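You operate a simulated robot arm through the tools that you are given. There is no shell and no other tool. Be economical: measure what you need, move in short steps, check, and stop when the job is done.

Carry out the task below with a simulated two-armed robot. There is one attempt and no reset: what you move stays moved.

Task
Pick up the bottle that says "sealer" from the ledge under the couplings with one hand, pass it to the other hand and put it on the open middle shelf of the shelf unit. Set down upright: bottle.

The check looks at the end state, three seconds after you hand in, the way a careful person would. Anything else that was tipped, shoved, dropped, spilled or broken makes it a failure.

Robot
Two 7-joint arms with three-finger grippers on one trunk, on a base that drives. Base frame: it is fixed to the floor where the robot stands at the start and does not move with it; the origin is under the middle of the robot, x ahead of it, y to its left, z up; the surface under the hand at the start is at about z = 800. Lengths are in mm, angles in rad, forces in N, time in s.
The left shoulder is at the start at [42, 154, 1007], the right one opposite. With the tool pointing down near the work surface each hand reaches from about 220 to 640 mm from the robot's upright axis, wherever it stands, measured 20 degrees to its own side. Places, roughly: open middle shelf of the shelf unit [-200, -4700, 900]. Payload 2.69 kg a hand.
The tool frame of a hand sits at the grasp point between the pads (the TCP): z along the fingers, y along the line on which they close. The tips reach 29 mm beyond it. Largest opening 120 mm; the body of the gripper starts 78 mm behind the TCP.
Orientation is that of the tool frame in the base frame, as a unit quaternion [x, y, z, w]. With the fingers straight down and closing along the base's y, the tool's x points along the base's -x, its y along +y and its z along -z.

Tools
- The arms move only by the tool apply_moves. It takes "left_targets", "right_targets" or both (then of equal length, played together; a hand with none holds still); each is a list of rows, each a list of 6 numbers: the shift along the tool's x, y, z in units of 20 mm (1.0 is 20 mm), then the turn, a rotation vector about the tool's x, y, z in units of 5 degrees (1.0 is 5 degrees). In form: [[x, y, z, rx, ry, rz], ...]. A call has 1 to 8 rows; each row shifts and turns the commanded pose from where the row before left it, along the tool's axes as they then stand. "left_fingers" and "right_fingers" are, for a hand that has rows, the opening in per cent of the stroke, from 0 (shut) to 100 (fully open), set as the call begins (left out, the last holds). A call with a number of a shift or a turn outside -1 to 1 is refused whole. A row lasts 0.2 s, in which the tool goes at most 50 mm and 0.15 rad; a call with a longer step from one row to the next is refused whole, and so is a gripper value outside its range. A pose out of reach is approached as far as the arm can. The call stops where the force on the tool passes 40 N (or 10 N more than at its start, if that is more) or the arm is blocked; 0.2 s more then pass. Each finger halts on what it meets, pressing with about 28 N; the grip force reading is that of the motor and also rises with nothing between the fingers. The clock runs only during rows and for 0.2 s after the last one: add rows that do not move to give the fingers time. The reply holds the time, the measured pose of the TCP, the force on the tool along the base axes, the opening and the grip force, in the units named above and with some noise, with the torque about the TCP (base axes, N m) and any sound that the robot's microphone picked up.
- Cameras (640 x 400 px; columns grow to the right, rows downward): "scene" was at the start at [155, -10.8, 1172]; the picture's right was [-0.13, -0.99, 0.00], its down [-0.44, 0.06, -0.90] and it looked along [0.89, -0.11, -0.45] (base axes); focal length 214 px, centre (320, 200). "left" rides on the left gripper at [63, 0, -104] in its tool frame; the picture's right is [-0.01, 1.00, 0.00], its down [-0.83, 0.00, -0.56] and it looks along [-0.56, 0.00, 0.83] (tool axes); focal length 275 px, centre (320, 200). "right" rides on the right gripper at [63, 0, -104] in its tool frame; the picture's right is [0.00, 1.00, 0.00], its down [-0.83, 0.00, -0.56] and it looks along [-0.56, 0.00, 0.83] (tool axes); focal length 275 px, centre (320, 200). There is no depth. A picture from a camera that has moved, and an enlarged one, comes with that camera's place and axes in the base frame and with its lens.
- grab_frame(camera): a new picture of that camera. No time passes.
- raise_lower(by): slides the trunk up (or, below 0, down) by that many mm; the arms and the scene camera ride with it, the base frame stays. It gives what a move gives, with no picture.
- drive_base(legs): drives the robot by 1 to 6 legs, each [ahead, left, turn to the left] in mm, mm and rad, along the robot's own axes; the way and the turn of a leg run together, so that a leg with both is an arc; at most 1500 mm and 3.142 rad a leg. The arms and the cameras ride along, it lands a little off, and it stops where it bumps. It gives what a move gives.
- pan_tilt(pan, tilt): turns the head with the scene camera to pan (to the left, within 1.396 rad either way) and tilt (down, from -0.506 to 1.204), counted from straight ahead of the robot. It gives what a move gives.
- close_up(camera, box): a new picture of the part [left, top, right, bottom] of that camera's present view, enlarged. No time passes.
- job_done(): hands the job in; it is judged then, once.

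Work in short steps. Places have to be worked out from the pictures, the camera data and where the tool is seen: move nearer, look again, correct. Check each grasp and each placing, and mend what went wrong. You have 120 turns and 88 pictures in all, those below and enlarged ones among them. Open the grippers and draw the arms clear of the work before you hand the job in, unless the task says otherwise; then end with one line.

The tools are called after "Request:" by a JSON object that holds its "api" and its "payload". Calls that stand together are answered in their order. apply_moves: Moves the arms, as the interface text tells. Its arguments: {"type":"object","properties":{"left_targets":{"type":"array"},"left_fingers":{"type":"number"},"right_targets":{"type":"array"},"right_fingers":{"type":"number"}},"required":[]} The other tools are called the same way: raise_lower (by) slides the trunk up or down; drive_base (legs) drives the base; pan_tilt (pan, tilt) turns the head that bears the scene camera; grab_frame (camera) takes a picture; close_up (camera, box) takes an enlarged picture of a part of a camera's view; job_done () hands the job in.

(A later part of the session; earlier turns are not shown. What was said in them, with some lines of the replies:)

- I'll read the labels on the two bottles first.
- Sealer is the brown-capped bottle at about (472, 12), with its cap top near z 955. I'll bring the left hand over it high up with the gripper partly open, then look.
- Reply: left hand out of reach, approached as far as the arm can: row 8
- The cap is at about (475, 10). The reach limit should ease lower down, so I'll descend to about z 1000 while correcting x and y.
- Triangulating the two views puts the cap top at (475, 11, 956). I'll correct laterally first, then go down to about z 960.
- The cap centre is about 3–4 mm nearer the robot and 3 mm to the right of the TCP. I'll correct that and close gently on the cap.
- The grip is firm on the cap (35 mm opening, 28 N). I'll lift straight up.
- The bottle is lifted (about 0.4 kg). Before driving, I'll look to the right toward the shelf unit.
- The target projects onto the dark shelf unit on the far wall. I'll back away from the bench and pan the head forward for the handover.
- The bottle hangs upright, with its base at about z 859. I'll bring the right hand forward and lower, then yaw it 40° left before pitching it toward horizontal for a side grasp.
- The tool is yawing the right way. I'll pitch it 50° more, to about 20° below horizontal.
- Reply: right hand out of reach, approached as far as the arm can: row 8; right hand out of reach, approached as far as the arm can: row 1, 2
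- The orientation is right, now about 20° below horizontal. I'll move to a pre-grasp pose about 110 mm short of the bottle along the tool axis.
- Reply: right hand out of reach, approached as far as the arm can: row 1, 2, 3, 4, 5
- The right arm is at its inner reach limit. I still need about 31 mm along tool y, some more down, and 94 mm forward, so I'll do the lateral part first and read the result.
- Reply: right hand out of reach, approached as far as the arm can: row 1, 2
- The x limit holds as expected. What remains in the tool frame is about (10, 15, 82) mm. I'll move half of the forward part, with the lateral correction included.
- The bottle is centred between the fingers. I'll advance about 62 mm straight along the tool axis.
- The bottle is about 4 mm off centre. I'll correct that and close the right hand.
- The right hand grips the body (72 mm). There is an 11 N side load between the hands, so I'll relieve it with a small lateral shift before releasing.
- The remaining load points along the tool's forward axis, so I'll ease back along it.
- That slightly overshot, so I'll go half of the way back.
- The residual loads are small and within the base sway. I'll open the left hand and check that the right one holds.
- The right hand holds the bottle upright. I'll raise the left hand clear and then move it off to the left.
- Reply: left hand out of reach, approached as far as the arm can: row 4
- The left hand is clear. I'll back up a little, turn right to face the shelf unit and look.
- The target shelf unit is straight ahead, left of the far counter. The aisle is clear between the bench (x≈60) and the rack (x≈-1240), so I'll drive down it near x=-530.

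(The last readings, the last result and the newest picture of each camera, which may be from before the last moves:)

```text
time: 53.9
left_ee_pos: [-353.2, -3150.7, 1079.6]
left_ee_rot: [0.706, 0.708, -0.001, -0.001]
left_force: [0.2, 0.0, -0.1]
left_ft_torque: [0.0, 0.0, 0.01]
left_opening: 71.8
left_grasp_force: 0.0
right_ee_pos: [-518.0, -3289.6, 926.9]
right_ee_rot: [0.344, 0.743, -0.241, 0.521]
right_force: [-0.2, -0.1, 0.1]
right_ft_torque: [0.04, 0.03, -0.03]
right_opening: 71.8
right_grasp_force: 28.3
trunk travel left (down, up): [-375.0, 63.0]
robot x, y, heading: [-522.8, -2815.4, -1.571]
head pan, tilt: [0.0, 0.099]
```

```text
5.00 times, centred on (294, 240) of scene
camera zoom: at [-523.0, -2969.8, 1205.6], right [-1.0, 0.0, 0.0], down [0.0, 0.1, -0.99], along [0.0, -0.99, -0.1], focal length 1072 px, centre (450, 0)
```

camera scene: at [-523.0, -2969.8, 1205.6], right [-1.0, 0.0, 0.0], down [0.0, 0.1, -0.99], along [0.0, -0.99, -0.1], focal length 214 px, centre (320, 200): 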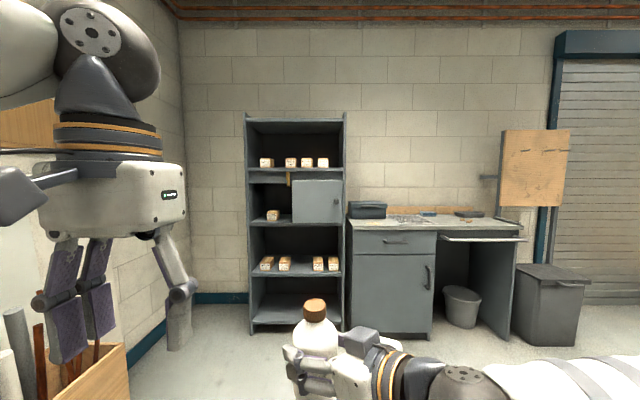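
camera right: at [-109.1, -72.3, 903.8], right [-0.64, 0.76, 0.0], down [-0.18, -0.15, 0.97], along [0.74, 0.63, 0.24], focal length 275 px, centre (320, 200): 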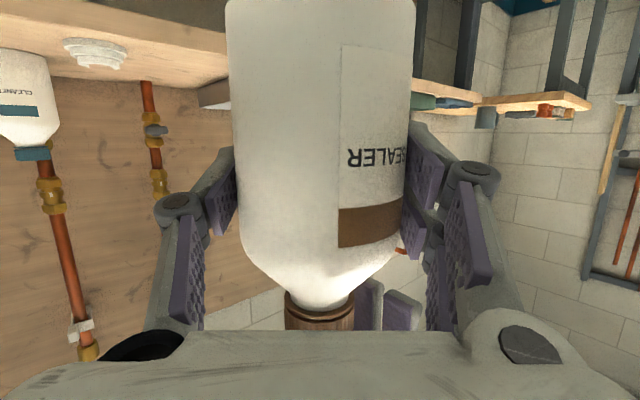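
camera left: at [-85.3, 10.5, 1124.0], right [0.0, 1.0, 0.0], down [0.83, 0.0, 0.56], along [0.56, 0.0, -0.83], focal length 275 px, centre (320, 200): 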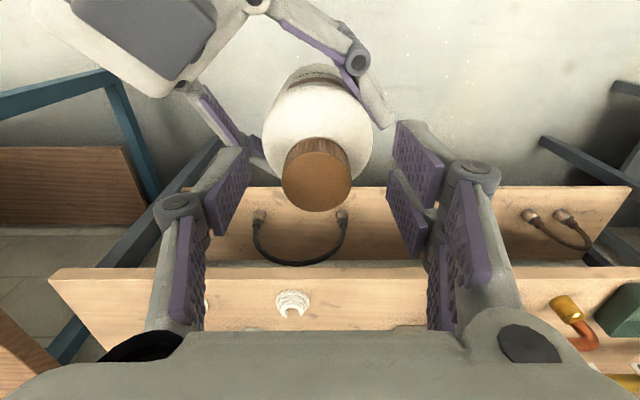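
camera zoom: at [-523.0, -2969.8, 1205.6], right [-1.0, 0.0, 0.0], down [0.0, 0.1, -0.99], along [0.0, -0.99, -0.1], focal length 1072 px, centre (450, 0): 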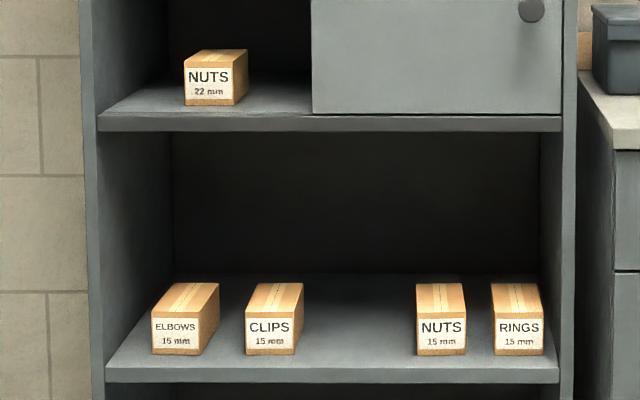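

The open middle compartment is the left half, floor z≈870, with a NUTS box in it and the door on the right. I'll drive ahead, then left to face it, and look again.

Request:
{"api": "drive_base", "payload": {"legs": [[550, 0, 0], [0, 320, 0], [200, 0, 0]]}}

Request:
{"api": "pan_tilt", "payload": {"pan": 0, "tilt": 0.3}}

Request:
{"api": "grab_frame", "payload": {"camera": "scene"}}

```text
time: 60.9
left_ee_pos: [-29.8, -3898.2, 1079.6]
left_ee_rot: [0.706, 0.708, 0.0, 0.0]
left_force: [-0.9, -0.1, -0.6]
left_ft_torque: [0.05, 0.01, 0.02]
left_opening: 72.1
left_grasp_force: 0.2
right_ee_pos: [-194.5, -4037.5, 928.4]
right_ee_rot: [0.346, 0.743, -0.241, 0.519]
right_force: [-0.5, -0.3, -0.4]
right_ft_torque: [-0.02, 0.0, 0.01]
right_opening: 71.5
right_grasp_force: 27.8
trunk travel left (down, up): [-375.0, 63.0]
robot x, y, heading: [-198.2, -3560.3, -1.575]
head pan, tilt: [0.0, 0.099]
```

```text
time: 61.6
left_ee_pos: [-30.0, -3897.0, 1078.4]
left_ee_rot: [0.706, 0.708, 0.0, 0.002]
left_force: [0.4, 0.2, 1.5]
left_ft_torque: [0.02, 0.02, -0.01]
left_opening: 72.0
left_grasp_force: 0.1
right_ee_pos: [-193.0, -4036.0, 927.4]
right_ee_rot: [0.345, 0.744, -0.241, 0.52]
right_force: [0.5, -0.2, 0.2]
right_ft_torque: [0.01, -0.04, 0.0]
right_opening: 71.9
right_grasp_force: 27.7
trunk travel left (down, up): [-375.0, 63.0]
robot x, y, heading: [-194.6, -3563.8, -1.569]
head pan, tilt: [0.0, 0.3]
```

```text
56 pictures are left
camera scene: at [-198.4, -3717.5, 1187.0], right [-1.0, 0.0, 0.0], down [0.0, 0.3, -0.96], along [0.0, -0.96, -0.3], focal length 214 px, centre (320, 200)
```

scene: 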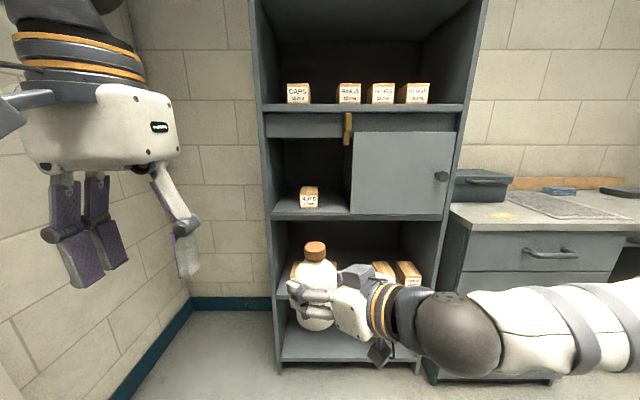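

Request:
{"api": "close_up", "payload": {"camera": "scene", "box": [256, 120, 384, 200]}}

Request:
{"api": "close_up", "payload": {"camera": "scene", "box": [256, 160, 384, 240]}}

```text
5.00 times, centred on (320, 160) of scene
camera zoom: at [-198.4, -3717.5, 1187.0], right [-1.0, 0.0, 0.0], down [0.0, 0.3, -0.96], along [0.0, -0.96, -0.3], focal length 1072 px, centre (320, 400)
```

zoom: 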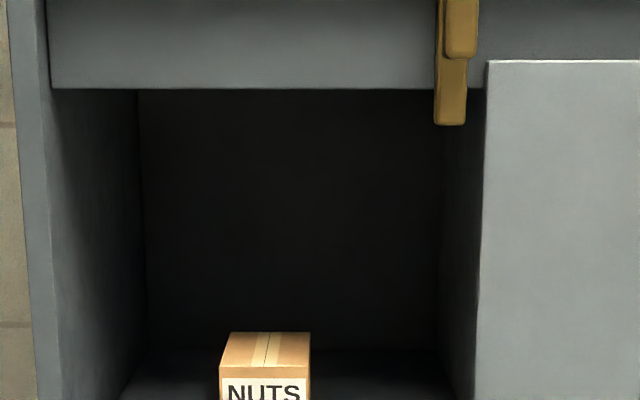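

```text
5.00 times, centred on (320, 200) of scene
camera zoom: at [-198.4, -3717.5, 1187.0], right [-1.0, 0.0, 0.0], down [0.0, 0.3, -0.96], along [0.0, -0.96, -0.3], focal length 1072 px, centre (320, 200)
```

zoom: 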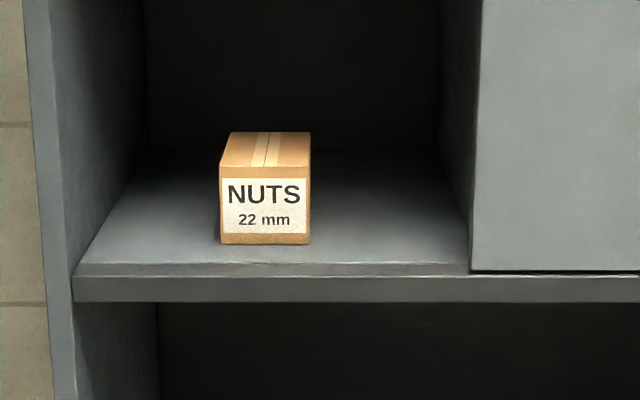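

I triangulate the shelf edge at y≈-4487, floor z≈887. The opening spans x -314..-10, and the box spans x -190..-116 with its front at y≈-4563. I'll raise the trunk, then move the bottle forward-right so I can yaw the hand to point straight ahead.

Request:
{"api": "raise_lower", "payload": {"by": 50}}

Request:
{"api": "apply_moves", "payload": {"right_targets": [[0, -0.92, 0, 0, 0, 0], [0, -0.92, 0, 0, 0, 0], [0, -0.92, 0, 0, 0, 0], [0, -0.92, 0, 0, 0, 0], [0, -0.92, 0, 0, 0, 0], [0, -0.92, 0, 0, 0, 0], [0, -0.92, 0, 0, 0, 0], [0, 0, 0, 0, 0, 0]]}}

Request:
{"api": "apply_moves", "payload": {"right_targets": [[0, 0, 0, 0.939, 0, 0.341], [0, 0, 0, 0.939, 0, 0.341], [0, 0, 0, 0.939, 0, 0.341], [0, 0, 0, 0.939, 0, 0.341], [0, 0, 0, 0, 0, 0]]}}

```text
time: 62.5
left_ee_pos: [-29.4, -3898.5, 1128.8]
left_ee_rot: [0.707, 0.708, 0.0, -0.002]
left_force: [-0.4, -0.6, -0.9]
left_ft_torque: [0.03, 0.03, -0.02]
left_opening: 71.9
left_grasp_force: 0.0
right_ee_pos: [-192.6, -4036.8, 975.7]
right_ee_rot: [0.347, 0.743, -0.241, 0.519]
right_force: [-0.1, -0.4, -4.7]
right_ft_torque: [0.01, 0.0, 0.01]
right_opening: 71.5
right_grasp_force: 27.7
trunk travel left (down, up): [-425.0, 13.0]
robot x, y, heading: [-203.2, -3558.8, -1.566]
head pan, tilt: [0.0, 0.3]
```

```text
time: 64.3
left_ee_pos: [-29.4, -3897.0, 1128.5]
left_ee_rot: [0.707, 0.708, -0.001, 0.001]
left_force: [-0.4, -0.1, -0.1]
left_ft_torque: [0.01, -0.03, -0.03]
left_opening: 71.9
left_grasp_force: 0.1
right_ee_pos: [-291.9, -4119.0, 978.2]
right_ee_rot: [0.345, 0.743, -0.241, 0.52]
right_force: [0.6, 0.2, -3.2]
right_ft_torque: [0.04, 0.0, 0.0]
right_opening: 71.5
right_grasp_force: 27.7
trunk travel left (down, up): [-425.0, 13.0]
robot x, y, heading: [-200.4, -3559.5, -1.565]
head pan, tilt: [0.0, 0.3]
```

```text
time: 65.5
left_ee_pos: [-29.1, -3896.8, 1128.9]
left_ee_rot: [0.707, 0.708, -0.001, 0.001]
left_force: [-0.2, 0.0, 0.7]
left_ft_torque: [-0.01, -0.01, -0.03]
left_opening: 72.0
left_grasp_force: 0.1
right_ee_pos: [-293.1, -4118.6, 977.3]
right_ee_rot: [0.469, 0.672, -0.328, 0.471]
right_force: [-1.4, 0.6, -4.4]
right_ft_torque: [0.02, 0.03, 0.01]
right_opening: 71.6
right_grasp_force: 28.0
trunk travel left (down, up): [-425.0, 13.0]
robot x, y, heading: [-197.6, -3559.6, -1.568]
head pan, tilt: [0.0, 0.3]
```

Yawing works without trouble. I'll do the remaining 20° and look.

Request:
{"api": "apply_moves", "payload": {"right_targets": [[0, 0, 0, 0.939, 0, 0.341], [0, 0, 0, 0.939, 0, 0.341], [0, 0, 0, 0.939, 0, 0.341], [0, 0, 0, 0.939, 0, 0.341], [0, 0, 0, 0, 0, 0]]}}

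Request:
{"api": "grab_frame", "payload": {"camera": "scene"}}

Request:
{"api": "grab_frame", "payload": {"camera": "right"}}

```text
time: 66.8
left_ee_pos: [-30.3, -3897.6, 1129.4]
left_ee_rot: [0.707, 0.708, -0.001, 0.0]
left_force: [-0.6, 0.0, -0.1]
left_ft_torque: [-0.01, 0.04, 0.01]
left_opening: 72.3
left_grasp_force: 0.0
right_ee_pos: [-292.6, -4119.3, 976.8]
right_ee_rot: [0.579, 0.58, -0.405, 0.406]
right_force: [-0.3, -0.1, -3.2]
right_ft_torque: [0.02, -0.02, 0.0]
right_opening: 71.7
right_grasp_force: 27.8
trunk travel left (down, up): [-425.0, 13.0]
robot x, y, heading: [-198.3, -3562.1, -1.566]
head pan, tilt: [0.0, 0.3]
```

```text
53 pictures are left
camera scene: at [-198.8, -3672.6, 1245.8], right [-1.0, 0.0, 0.0], down [0.0, 0.3, -0.96], along [0.0, -0.96, -0.3], focal length 214 px, centre (320, 200)
```

scene: 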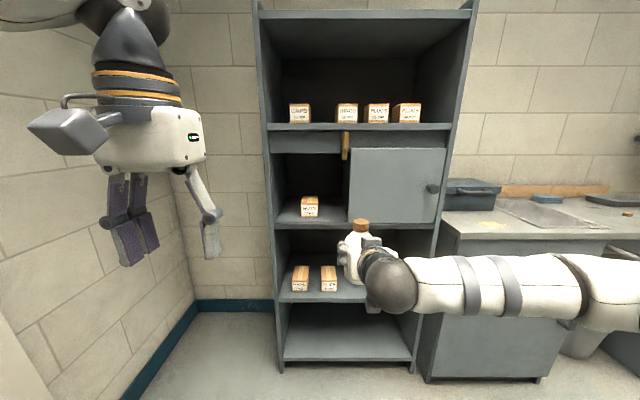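

```text
52 pictures are left
camera right: at [-292.4, -3999.1, 953.5], right [1.0, 0.0, 0.0], down [0.0, 0.24, 0.97], along [0.0, -0.97, 0.24], focal length 275 px, centre (320, 200)
```

right: 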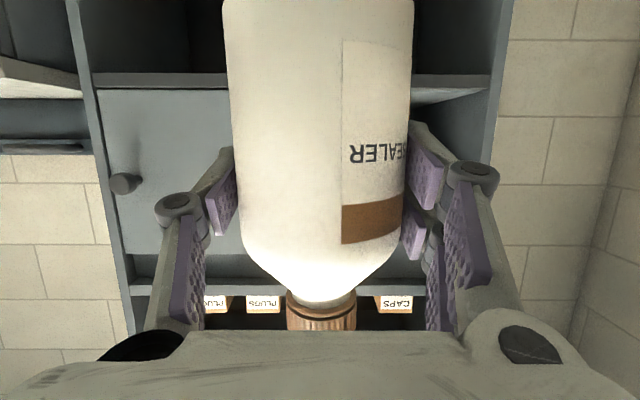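

The hand now points straight at the shelf, with the bottle clear. I'll shift left about 45 mm and close most of the distance.

Request:
{"api": "drive_base", "payload": {"legs": [[0, 45, -0.004], [270, 0, 0]]}}

Request:
{"api": "pan_tilt", "payload": {"pan": 0, "tilt": 0.45}}

Request:
{"api": "grab_frame", "payload": {"camera": "scene"}}

Request:
{"api": "close_up", "payload": {"camera": "scene", "box": [256, 110, 416, 210]}}

```text
time: 69.3
left_ee_pos: [12.5, -4166.1, 1127.7]
left_ee_rot: [0.708, 0.706, 0.0, 0.0]
left_force: [-0.1, -1.1, -0.4]
left_ft_torque: [0.08, -0.03, -0.02]
left_opening: 72.1
left_grasp_force: 0.2
right_ee_pos: [-250.5, -4387.3, 977.0]
right_ee_rot: [0.58, 0.58, -0.405, 0.405]
right_force: [-0.7, -0.3, -3.5]
right_ft_torque: [0.06, -0.01, -0.01]
right_opening: 71.5
right_grasp_force: 28.0
trunk travel left (down, up): [-425.0, 13.0]
robot x, y, heading: [-152.0, -3828.6, -1.574]
head pan, tilt: [0.0, 0.3]
```

```text
time: 70.0
left_ee_pos: [13.0, -4165.9, 1128.7]
left_ee_rot: [0.707, 0.707, -0.001, 0.001]
left_force: [0.1, 0.0, 0.6]
left_ft_torque: [-0.01, -0.02, 0.0]
left_opening: 71.9
left_grasp_force: 0.0
right_ee_pos: [-249.7, -4387.4, 977.2]
right_ee_rot: [0.579, 0.58, -0.405, 0.406]
right_force: [-0.1, 0.3, -4.0]
right_ft_torque: [0.03, 0.01, -0.04]
right_opening: 71.5
right_grasp_force: 27.9
trunk travel left (down, up): [-425.0, 13.0]
robot x, y, heading: [-153.3, -3828.8, -1.575]
head pan, tilt: [0.0, 0.45]
```

```text
51 pictures are left
camera scene: at [-154.5, -3938.9, 1231.9], right [-1.0, 0.0, 0.0], down [0.0, 0.43, -0.9], along [0.0, -0.9, -0.43], focal length 214 px, centre (320, 200)
```

scene: 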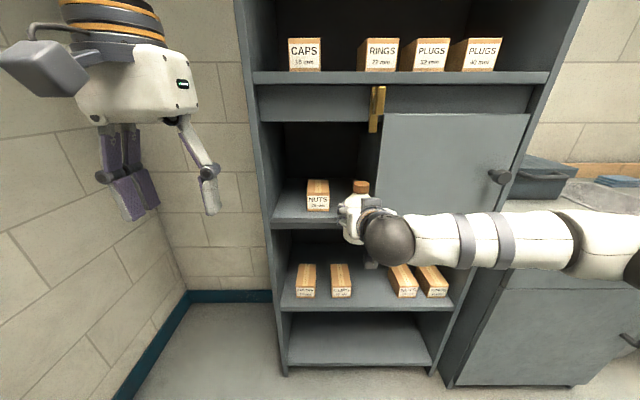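

```text
4.00 times, centred on (336, 160) of scene
camera zoom: at [-154.5, -3938.9, 1231.9], right [-1.0, 0.0, 0.0], down [0.0, 0.43, -0.9], along [0.0, -0.9, -0.43], focal length 858 px, centre (256, 360)
```

zoom: 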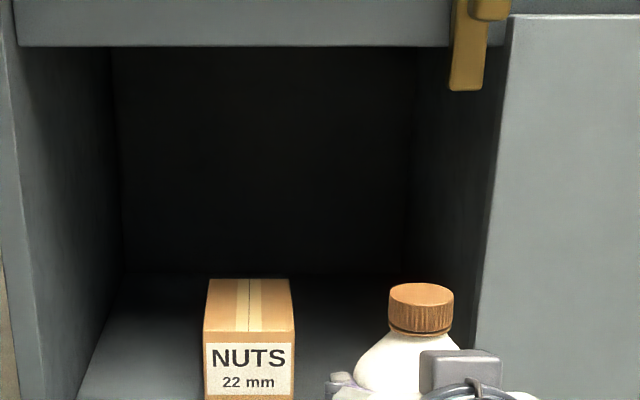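

Request:
{"api": "close_up", "payload": {"camera": "scene", "box": [256, 150, 416, 250]}}

Request:
{"api": "grab_frame", "payload": {"camera": "right"}}

Request:
{"api": "grab_frame", "payload": {"camera": "left"}}

```text
4.00 times, centred on (336, 200) of scene
camera zoom: at [-154.5, -3938.9, 1231.9], right [-1.0, 0.0, 0.0], down [0.0, 0.43, -0.9], along [0.0, -0.9, -0.43], focal length 858 px, centre (256, 200)
```

zoom: 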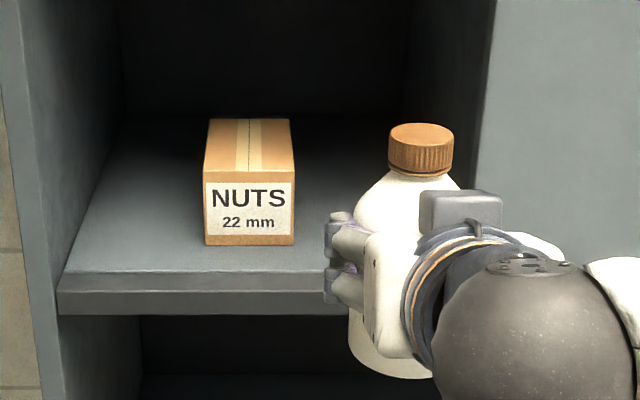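

```text
48 pictures are left
camera right: at [-249.7, -4266.3, 953.4], right [1.0, 0.0, 0.0], down [0.0, 0.24, 0.97], along [0.0, -0.97, 0.24], focal length 275 px, centre (320, 200)
```

right: 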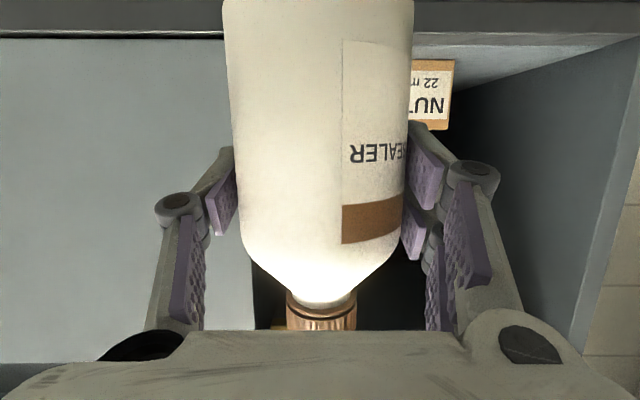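

```text
47 pictures are left
camera left: at [13.8, -4101.5, 1234.1], right [1.0, -0.01, 0.0], down [-0.01, -0.83, 0.56], along [0.0, -0.56, -0.83], focal length 275 px, centre (320, 200)
```

left: 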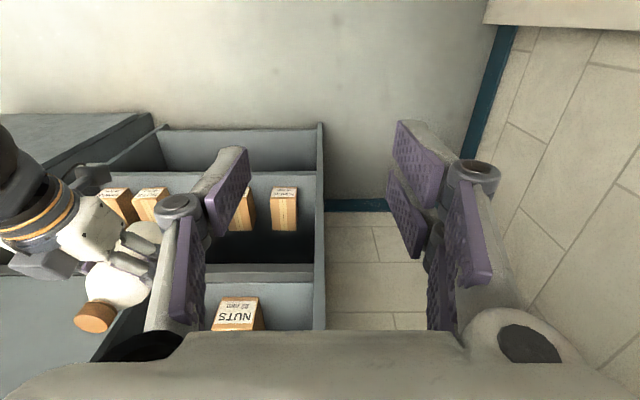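

Refined from three views: shelf edge y≈-4498, floor z≈884, box front y≈-4574 with its right side at x≈-187, and the divider at x≈-312. My target for the bottle is x≈-240, y≈-4548. The base is clear by about 24 mm, so I'll drive 120 mm closer.

Request:
{"api": "drive_base", "payload": {"legs": [[110, 9, 0.003]]}}

Request:
{"api": "close_up", "payload": {"camera": "scene", "box": [256, 150, 416, 250]}}

Request:
{"api": "grab_frame", "payload": {"camera": "right"}}

```text
time: 71.2
left_ee_pos: [22.6, -4274.7, 1129.3]
left_ee_rot: [0.707, 0.707, 0.001, -0.001]
left_force: [0.3, -0.6, 0.6]
left_ft_torque: [0.06, 0.0, -0.03]
left_opening: 72.2
left_grasp_force: 0.1
right_ee_pos: [-240.4, -4495.8, 976.6]
right_ee_rot: [0.58, 0.58, -0.405, 0.405]
right_force: [-0.5, 0.1, -4.9]
right_ft_torque: [0.02, 0.03, 0.03]
right_opening: 71.5
right_grasp_force: 28.1
trunk travel left (down, up): [-425.0, 13.0]
robot x, y, heading: [-146.2, -3939.3, -1.571]
head pan, tilt: [0.0, 0.45]
```

```text
4.00 times, centred on (336, 200) of scene
camera zoom: at [-145.3, -4048.0, 1231.8], right [-1.0, 0.0, 0.0], down [0.0, 0.44, -0.9], along [0.0, -0.9, -0.44], focal length 858 px, centre (256, 200)
```

zoom: 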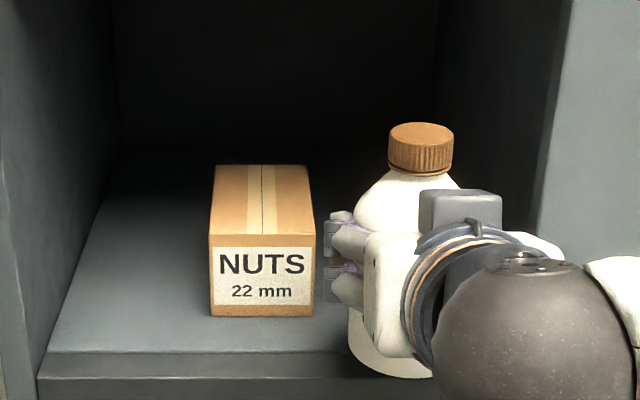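

```text
45 pictures are left
camera right: at [-239.8, -4375.4, 953.2], right [1.0, 0.0, 0.0], down [0.0, 0.24, 0.97], along [0.0, -0.97, 0.24], focal length 275 px, centre (320, 200)
```

right: 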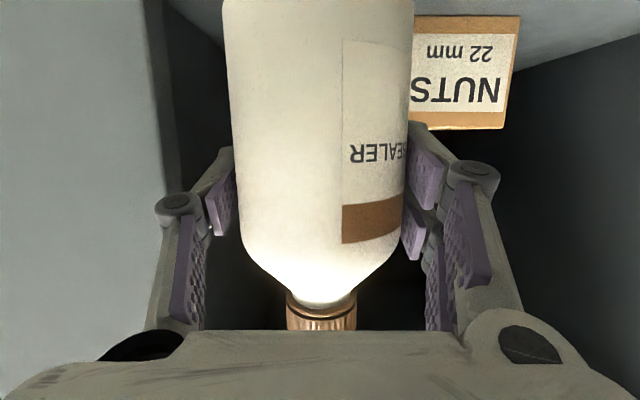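

All measurements agree: box right side x≈-187, front y≈-4574, edge y≈-4500, and clearance to the divider. I'll move the arm 52 mm forward horizontally.

Request:
{"api": "apply_moves", "payload": {"right_targets": [[-0.2225, 0, 0.61, 0, 0, 0], [-0.2225, 0, 0.61, 0, 0, 0], [-0.2225, 0, 0.61, 0, 0, 0], [-0.2225, 0, 0.61, 0, 0, 0], [0, 0, 0, 0, 0, 0]]}}

Request:
{"api": "close_up", "payload": {"camera": "scene", "box": [256, 150, 416, 250]}}

Request:
{"api": "grab_frame", "payload": {"camera": "right"}}

```text
time: 72.4
left_ee_pos: [22.9, -4273.4, 1129.0]
left_ee_rot: [0.707, 0.707, -0.001, 0.001]
left_force: [-0.7, 0.6, -0.3]
left_ft_torque: [0.06, 0.01, 0.03]
left_opening: 72.0
left_grasp_force: 0.0
right_ee_pos: [-239.9, -4546.8, 977.6]
right_ee_rot: [0.579, 0.58, -0.404, 0.406]
right_force: [0.3, 0.4, -3.8]
right_ft_torque: [0.1, -0.01, 0.01]
right_opening: 71.6
right_grasp_force: 27.9
trunk travel left (down, up): [-425.0, 13.0]
robot x, y, heading: [-147.2, -3937.9, -1.568]
head pan, tilt: [0.0, 0.45]
```

```text
4.00 times, centred on (336, 200) of scene
camera zoom: at [-145.5, -4047.1, 1231.9], right [-1.0, 0.0, 0.0], down [0.0, 0.44, -0.9], along [0.0, -0.9, -0.44], focal length 858 px, centre (256, 200)
```

zoom: 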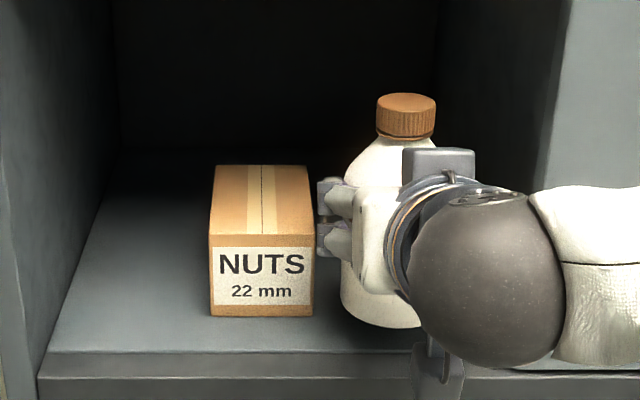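

```text
43 pictures are left
camera right: at [-239.6, -4426.7, 954.0], right [1.0, 0.0, 0.0], down [0.0, 0.24, 0.97], along [0.0, -0.97, 0.24], focal length 275 px, centre (320, 200)
```

right: 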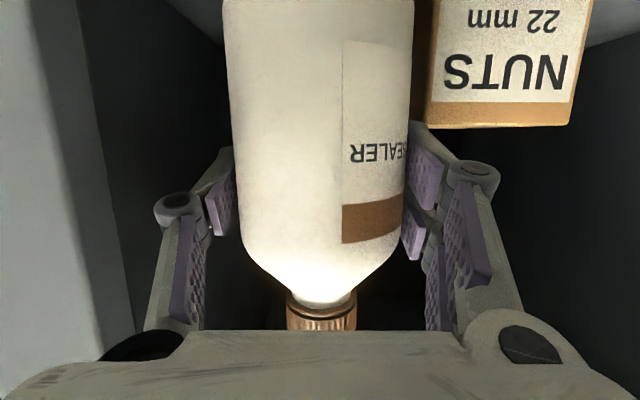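

The bottle is beside the box with gaps on both sides. I'll nudge 3 mm right and lower in small steps, watching the force.

Request:
{"api": "apply_moves", "payload": {"right_targets": [[0, -0.15, 0, 0, 0, 0], [0.235, 0, 0.085, 0, 0, 0], [0.235, 0, 0.085, 0, 0, 0], [0.235, 0, 0.085, 0, 0, 0], [0, 0, 0, 0, 0, 0]]}}

Request:
{"api": "apply_moves", "payload": {"right_targets": [[0.14, 0, 0.05, 0, 0, 0], [0, 0, 0, 0, 0, 0]]}}

Request:
{"api": "apply_moves", "payload": {"right_targets": [[0.14, 0, 0.05, 0, 0, 0], [0, 0, 0, 0, 0, 0]]}}

```text
time: 73.6
left_ee_pos: [24.0, -4273.9, 1129.3]
left_ee_rot: [0.707, 0.708, -0.001, 0.001]
left_force: [0.0, 0.1, -0.7]
left_ft_torque: [0.0, -0.04, 0.01]
left_opening: 72.0
left_grasp_force: 0.1
right_ee_pos: [-243.3, -4546.5, 961.7]
right_ee_rot: [0.579, 0.579, -0.405, 0.406]
right_force: [-0.4, 0.0, -4.5]
right_ft_torque: [0.0, -0.04, 0.01]
right_opening: 71.5
right_grasp_force: 28.2
trunk travel left (down, up): [-425.0, 13.0]
robot x, y, heading: [-147.2, -3934.5, -1.57]
head pan, tilt: [0.0, 0.45]
```

```text
time: 74.2
left_ee_pos: [23.5, -4272.9, 1128.9]
left_ee_rot: [0.707, 0.707, -0.002, 0.0]
left_force: [-0.8, 0.0, 0.8]
left_ft_torque: [-0.01, 0.01, -0.03]
left_opening: 71.9
left_grasp_force: 0.1
right_ee_pos: [-244.9, -4547.3, 958.4]
right_ee_rot: [0.579, 0.58, -0.405, 0.405]
right_force: [0.2, 0.4, -3.8]
right_ft_torque: [0.05, 0.0, -0.02]
right_opening: 71.3
right_grasp_force: 27.6
trunk travel left (down, up): [-425.0, 13.0]
robot x, y, heading: [-148.2, -3938.8, -1.565]
head pan, tilt: [0.0, 0.45]
```

```text
time: 74.8
left_ee_pos: [23.3, -4273.3, 1129.4]
left_ee_rot: [0.707, 0.707, -0.001, 0.001]
left_force: [0.7, -0.4, 1.0]
left_ft_torque: [-0.04, 0.0, -0.02]
left_opening: 72.0
left_grasp_force: 0.1
right_ee_pos: [-243.4, -4546.9, 956.7]
right_ee_rot: [0.579, 0.58, -0.405, 0.405]
right_force: [-0.5, -0.3, -3.4]
right_ft_torque: [0.01, 0.01, -0.02]
right_opening: 71.4
right_grasp_force: 27.8
trunk travel left (down, up): [-425.0, 13.0]
robot x, y, heading: [-148.6, -3938.6, -1.567]
head pan, tilt: [0.0, 0.45]
```

No contact yet (still -3.4 N). I'll check the gap visually and continue in small steps.

Request:
{"api": "apply_moves", "payload": {"right_targets": [[0.12, 0, 0.043, 0, 0, 0], [0, 0, 0, 0, 0, 0]]}}

Request:
{"api": "apply_moves", "payload": {"right_targets": [[0.12, 0, 0.043, 0, 0, 0], [0, 0, 0, 0, 0, 0]]}}

Request:
{"api": "close_up", "payload": {"camera": "scene", "box": [296, 170, 392, 230]}}

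```text
time: 75.4
left_ee_pos: [23.2, -4273.3, 1129.4]
left_ee_rot: [0.707, 0.707, -0.001, 0.001]
left_force: [-0.3, -0.2, 0.4]
left_ft_torque: [0.03, -0.01, 0.02]
left_opening: 72.0
left_grasp_force: 0.1
right_ee_pos: [-244.1, -4547.2, 954.3]
right_ee_rot: [0.579, 0.58, -0.404, 0.406]
right_force: [-0.1, 0.1, -4.2]
right_ft_torque: [-0.01, -0.01, -0.02]
right_opening: 71.4
right_grasp_force: 28.0
trunk travel left (down, up): [-425.0, 13.0]
robot x, y, heading: [-147.5, -3938.4, -1.572]
head pan, tilt: [0.0, 0.45]
```

```text
time: 76.0
left_ee_pos: [24.3, -4274.8, 1129.6]
left_ee_rot: [0.707, 0.707, 0.0, 0.001]
left_force: [0.0, 0.3, -0.4]
left_ft_torque: [-0.02, 0.01, 0.02]
left_opening: 71.9
left_grasp_force: 0.1
right_ee_pos: [-244.3, -4547.2, 949.5]
right_ee_rot: [0.58, 0.58, -0.405, 0.405]
right_force: [0.4, 0.1, -4.2]
right_ft_torque: [0.02, 0.02, -0.02]
right_opening: 71.5
right_grasp_force: 27.7
trunk travel left (down, up): [-425.0, 13.0]
robot x, y, heading: [-145.3, -3935.0, -1.57]
head pan, tilt: [0.0, 0.45]
```

```text
6.67 times, centred on (344, 200) of scene
camera zoom: at [-145.4, -4047.2, 1231.9], right [-1.0, 0.0, 0.0], down [0.0, 0.44, -0.9], along [0.0, -0.9, -0.44], focal length 1430 px, centre (160, 200)
```

zoom: 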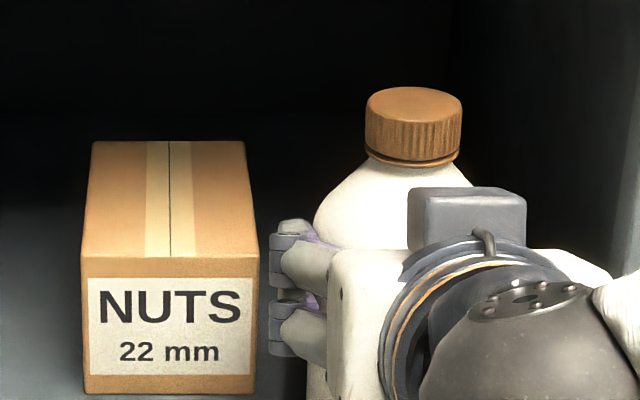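

Still no contact, so I'll continue with 2 mm steps.

Request:
{"api": "apply_moves", "payload": {"right_targets": [[0.1, 0, 0.035, 0, 0, 0], [0, 0, 0, 0, 0, 0]]}}

Request:
{"api": "apply_moves", "payload": {"right_targets": [[0.1, 0, 0.035, 0, 0, 0], [0, 0, 0, 0, 0, 0]]}}

Request:
{"api": "close_up", "payload": {"camera": "scene", "box": [296, 200, 392, 260]}}

```text
time: 76.6
left_ee_pos: [23.6, -4272.5, 1129.1]
left_ee_rot: [0.707, 0.707, 0.0, 0.0]
left_force: [0.3, -0.1, -0.4]
left_ft_torque: [-0.01, 0.02, 0.02]
left_opening: 72.1
left_grasp_force: 0.2
right_ee_pos: [-244.1, -4546.6, 950.8]
right_ee_rot: [0.579, 0.579, -0.406, 0.407]
right_force: [-0.1, -0.8, 1.8]
right_ft_torque: [-0.07, -0.15, -0.03]
right_opening: 71.4
right_grasp_force: 28.2
trunk travel left (down, up): [-425.0, 13.0]
robot x, y, heading: [-145.0, -3937.0, -1.571]
head pan, tilt: [0.0, 0.45]
```

```text
time: 77.2
left_ee_pos: [24.1, -4271.5, 1128.9]
left_ee_rot: [0.707, 0.707, -0.001, 0.002]
left_force: [0.0, 0.4, 0.4]
left_ft_torque: [0.03, -0.01, 0.01]
left_opening: 72.3
left_grasp_force: 0.0
right_ee_pos: [-243.5, -4547.2, 951.0]
right_ee_rot: [0.579, 0.578, -0.407, 0.407]
right_force: [-1.0, -2.4, 13.6]
right_ft_torque: [-0.1, -0.39, -0.05]
right_opening: 71.5
right_grasp_force: 27.8
trunk travel left (down, up): [-425.0, 13.0]
robot x, y, heading: [-146.5, -3936.5, -1.566]
head pan, tilt: [0.0, 0.45]
```

```text
6.67 times, centred on (344, 230) of scene
camera zoom: at [-145.3, -4045.7, 1232.3], right [-1.0, 0.0, 0.0], down [0.0, 0.43, -0.9], along [0.0, -0.9, -0.43], focal length 1430 px, centre (160, 0)
```

zoom: 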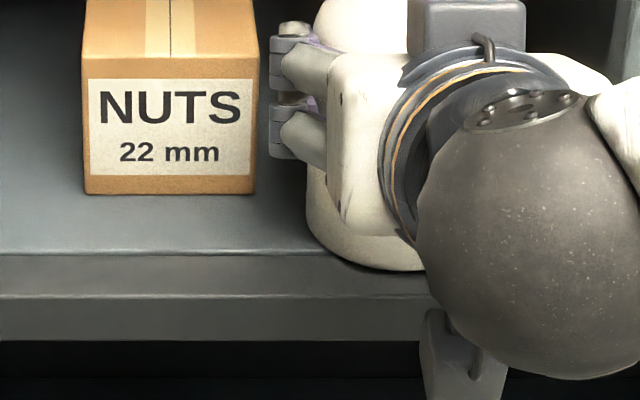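

The bottle touches the shelf (contact about 17 N), its front about 17 mm inside the edge. I'll ease the press slightly, then open a little.

Request:
{"api": "apply_moves", "payload": {"right_targets": [[-0.08, 0, -0.03, 0, 0, 0], [0, 0, 0, 0, 0, 0]]}}

Request:
{"api": "apply_moves", "payload": {"right_targets": [[0, 0, 0, 0, 0, 0], [0, 0, 0, 0, 0, 0]], "right_fingers": 68}}

Request:
{"api": "grab_frame", "payload": {"camera": "right"}}

Request:
{"api": "close_up", "payload": {"camera": "scene", "box": [280, 160, 408, 240]}}

```text
time: 77.8
left_ee_pos: [23.8, -4271.7, 1129.7]
left_ee_rot: [0.707, 0.707, 0.0, 0.001]
left_force: [-0.1, 0.1, 0.1]
left_ft_torque: [0.01, -0.01, 0.03]
left_opening: 72.0
left_grasp_force: 0.0
right_ee_pos: [-244.1, -4546.8, 950.4]
right_ee_rot: [0.579, 0.579, -0.406, 0.406]
right_force: [-0.7, -6.9, 14.0]
right_ft_torque: [-0.45, -0.39, -0.15]
right_opening: 71.4
right_grasp_force: 28.0
trunk travel left (down, up): [-425.0, 13.0]
robot x, y, heading: [-148.0, -3938.5, -1.568]
head pan, tilt: [0.0, 0.45]
```

```text
time: 78.4
left_ee_pos: [24.4, -4273.1, 1128.7]
left_ee_rot: [0.707, 0.707, 0.0, 0.001]
left_force: [-0.7, 0.7, 0.0]
left_ft_torque: [0.02, -0.01, 0.0]
left_opening: 71.8
left_grasp_force: 0.1
right_ee_pos: [-242.6, -4547.5, 947.7]
right_ee_rot: [0.58, 0.58, -0.405, 0.404]
right_force: [0.0, -0.8, -0.7]
right_ft_torque: [0.02, -0.01, -0.01]
right_opening: 81.7
right_grasp_force: 0.0
trunk travel left (down, up): [-425.0, 13.0]
robot x, y, heading: [-145.5, -3936.1, -1.571]
head pan, tilt: [0.0, 0.45]
```

```text
40 pictures are left
camera right: at [-242.9, -4426.3, 924.1], right [1.0, 0.0, 0.0], down [0.0, 0.24, 0.97], along [0.0, -0.97, 0.24], focal length 275 px, centre (320, 200)
```

right: 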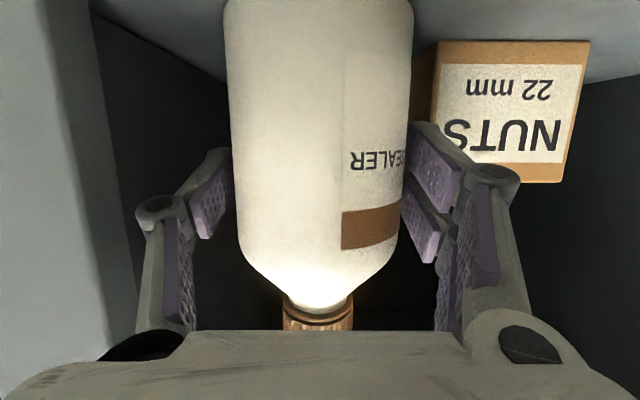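

```text
5.00 times, centred on (344, 200) of scene
camera zoom: at [-145.4, -4047.0, 1231.8], right [-1.0, 0.0, 0.0], down [0.0, 0.44, -0.9], along [0.0, -0.9, -0.44], focal length 1072 px, centre (200, 200)
```

zoom: 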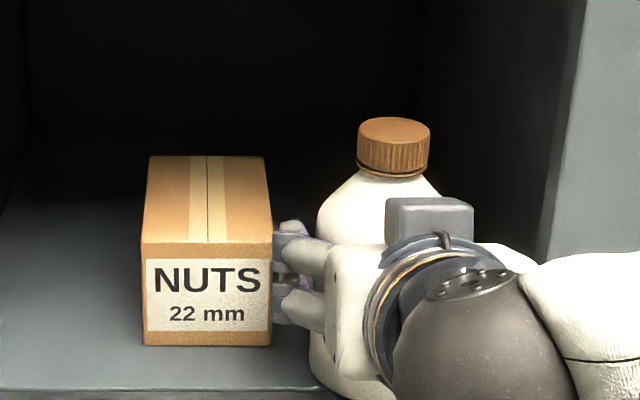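

Released, and the bottle stands free. One pad is still close, so I'll shift 2–3 mm off it while backing out horizontally.

Request:
{"api": "apply_moves", "payload": {"right_targets": [[0.05, 0.14, -0.14, 0, 0, 0], [0.17, 0, -0.47, 0, 0, 0], [0.17, 0, -0.47, 0, 0, 0], [0.17, 0, -0.47, 0, 0, 0]]}}

Request:
{"api": "grab_frame", "payload": {"camera": "right"}}

```text
time: 79.4
left_ee_pos: [23.7, -4274.3, 1129.5]
left_ee_rot: [0.707, 0.707, 0.001, 0.001]
left_force: [0.1, 1.1, 0.3]
left_ft_torque: [-0.01, 0.02, 0.02]
left_opening: 72.1
left_grasp_force: 0.1
right_ee_pos: [-241.0, -4514.5, 948.5]
right_ee_rot: [0.579, 0.579, -0.405, 0.405]
right_force: [1.1, -0.1, -0.6]
right_ft_torque: [-0.01, -0.02, -0.01]
right_opening: 81.7
right_grasp_force: 0.1
trunk travel left (down, up): [-425.0, 13.0]
robot x, y, heading: [-144.1, -3933.1, -1.57]
head pan, tilt: [0.0, 0.45]
```

```text
38 pictures are left
camera right: at [-239.8, -4393.5, 925.3], right [1.0, 0.0, 0.0], down [0.0, 0.24, 0.97], along [0.0, -0.97, 0.24], focal length 275 px, centre (320, 200)
```

right: 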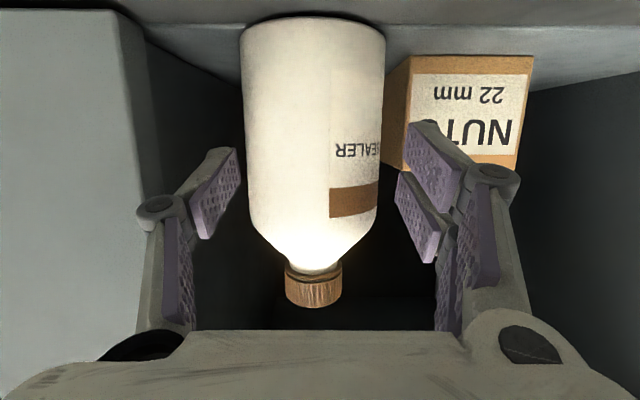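

The bottle stands upright and stayed in place. I'll continue straight back, then drive off and check.

Request:
{"api": "apply_moves", "payload": {"right_targets": [[0.3, 0, -0.8, 0, 0, 0], [0.3, 0, -0.8, 0, 0, 0], [0.3, 0, -0.8, 0, 0, 0]]}}

Request:
{"api": "drive_base", "payload": {"legs": [[-300, 0, 0]]}}

Request:
{"api": "grab_frame", "payload": {"camera": "scene"}}

Request:
{"api": "close_up", "payload": {"camera": "scene", "box": [256, 100, 416, 200]}}

```text
time: 80.2
left_ee_pos: [24.0, -4272.2, 1129.2]
left_ee_rot: [0.707, 0.707, 0.0, 0.0]
left_force: [-0.3, -0.1, -0.4]
left_ft_torque: [0.01, 0.01, 0.01]
left_opening: 72.1
left_grasp_force: 0.0
right_ee_pos: [-241.9, -4462.2, 949.3]
right_ee_rot: [0.579, 0.58, -0.405, 0.406]
right_force: [0.0, 0.3, 0.4]
right_ft_torque: [-0.02, -0.03, -0.04]
right_opening: 81.5
right_grasp_force: 0.0
trunk travel left (down, up): [-425.0, 13.0]
robot x, y, heading: [-147.2, -3934.3, -1.571]
head pan, tilt: [0.0, 0.45]
```

```text
time: 82.2
left_ee_pos: [24.3, -3973.5, 1129.2]
left_ee_rot: [0.707, 0.707, -0.001, 0.001]
left_force: [1.0, 0.2, 0.1]
left_ft_torque: [-0.01, 0.01, 0.02]
left_opening: 71.8
left_grasp_force: 0.1
right_ee_pos: [-239.1, -4163.3, 949.4]
right_ee_rot: [0.578, 0.579, -0.406, 0.406]
right_force: [0.6, 0.3, -0.6]
right_ft_torque: [0.01, -0.02, 0.0]
right_opening: 81.5
right_grasp_force: 0.1
trunk travel left (down, up): [-425.0, 13.0]
robot x, y, heading: [-145.6, -3640.0, -1.568]
head pan, tilt: [0.0, 0.45]
```

```text
37 pictures are left
camera scene: at [-145.4, -3746.6, 1231.9], right [-1.0, 0.0, 0.0], down [0.0, 0.43, -0.9], along [0.0, -0.9, -0.43], focal length 214 px, centre (320, 200)
```

scene: 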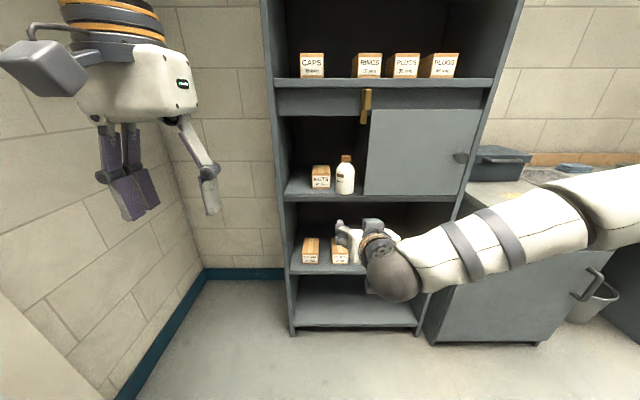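

```text
4.00 times, centred on (336, 150) of scene
camera zoom: at [-145.4, -3746.6, 1231.9], right [-1.0, 0.0, 0.0], down [0.0, 0.43, -0.9], along [0.0, -0.9, -0.43], focal length 858 px, centre (256, 400)
```

zoom: 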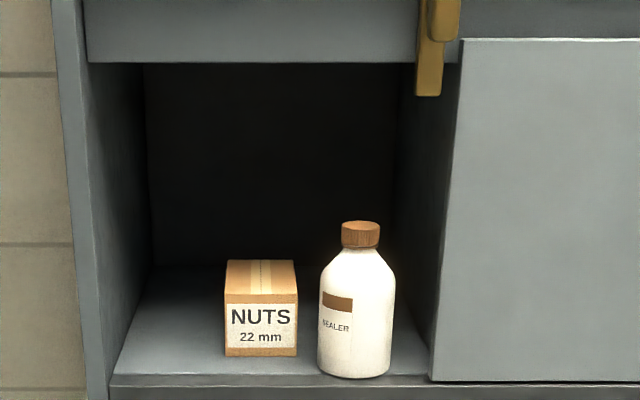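

The sealer bottle stands upright on the open middle shelf beside the undisturbed NUTS box. Both grippers are open and clear, so I'm handing in.

Request:
{"api": "job_done", "payload": {}}

```text
The job is handed in.
```

The sealer bottle was picked up with the left hand, passed to the right, and set upright on the open middle shelf. Nothing else was moved, and I have handed the job in.
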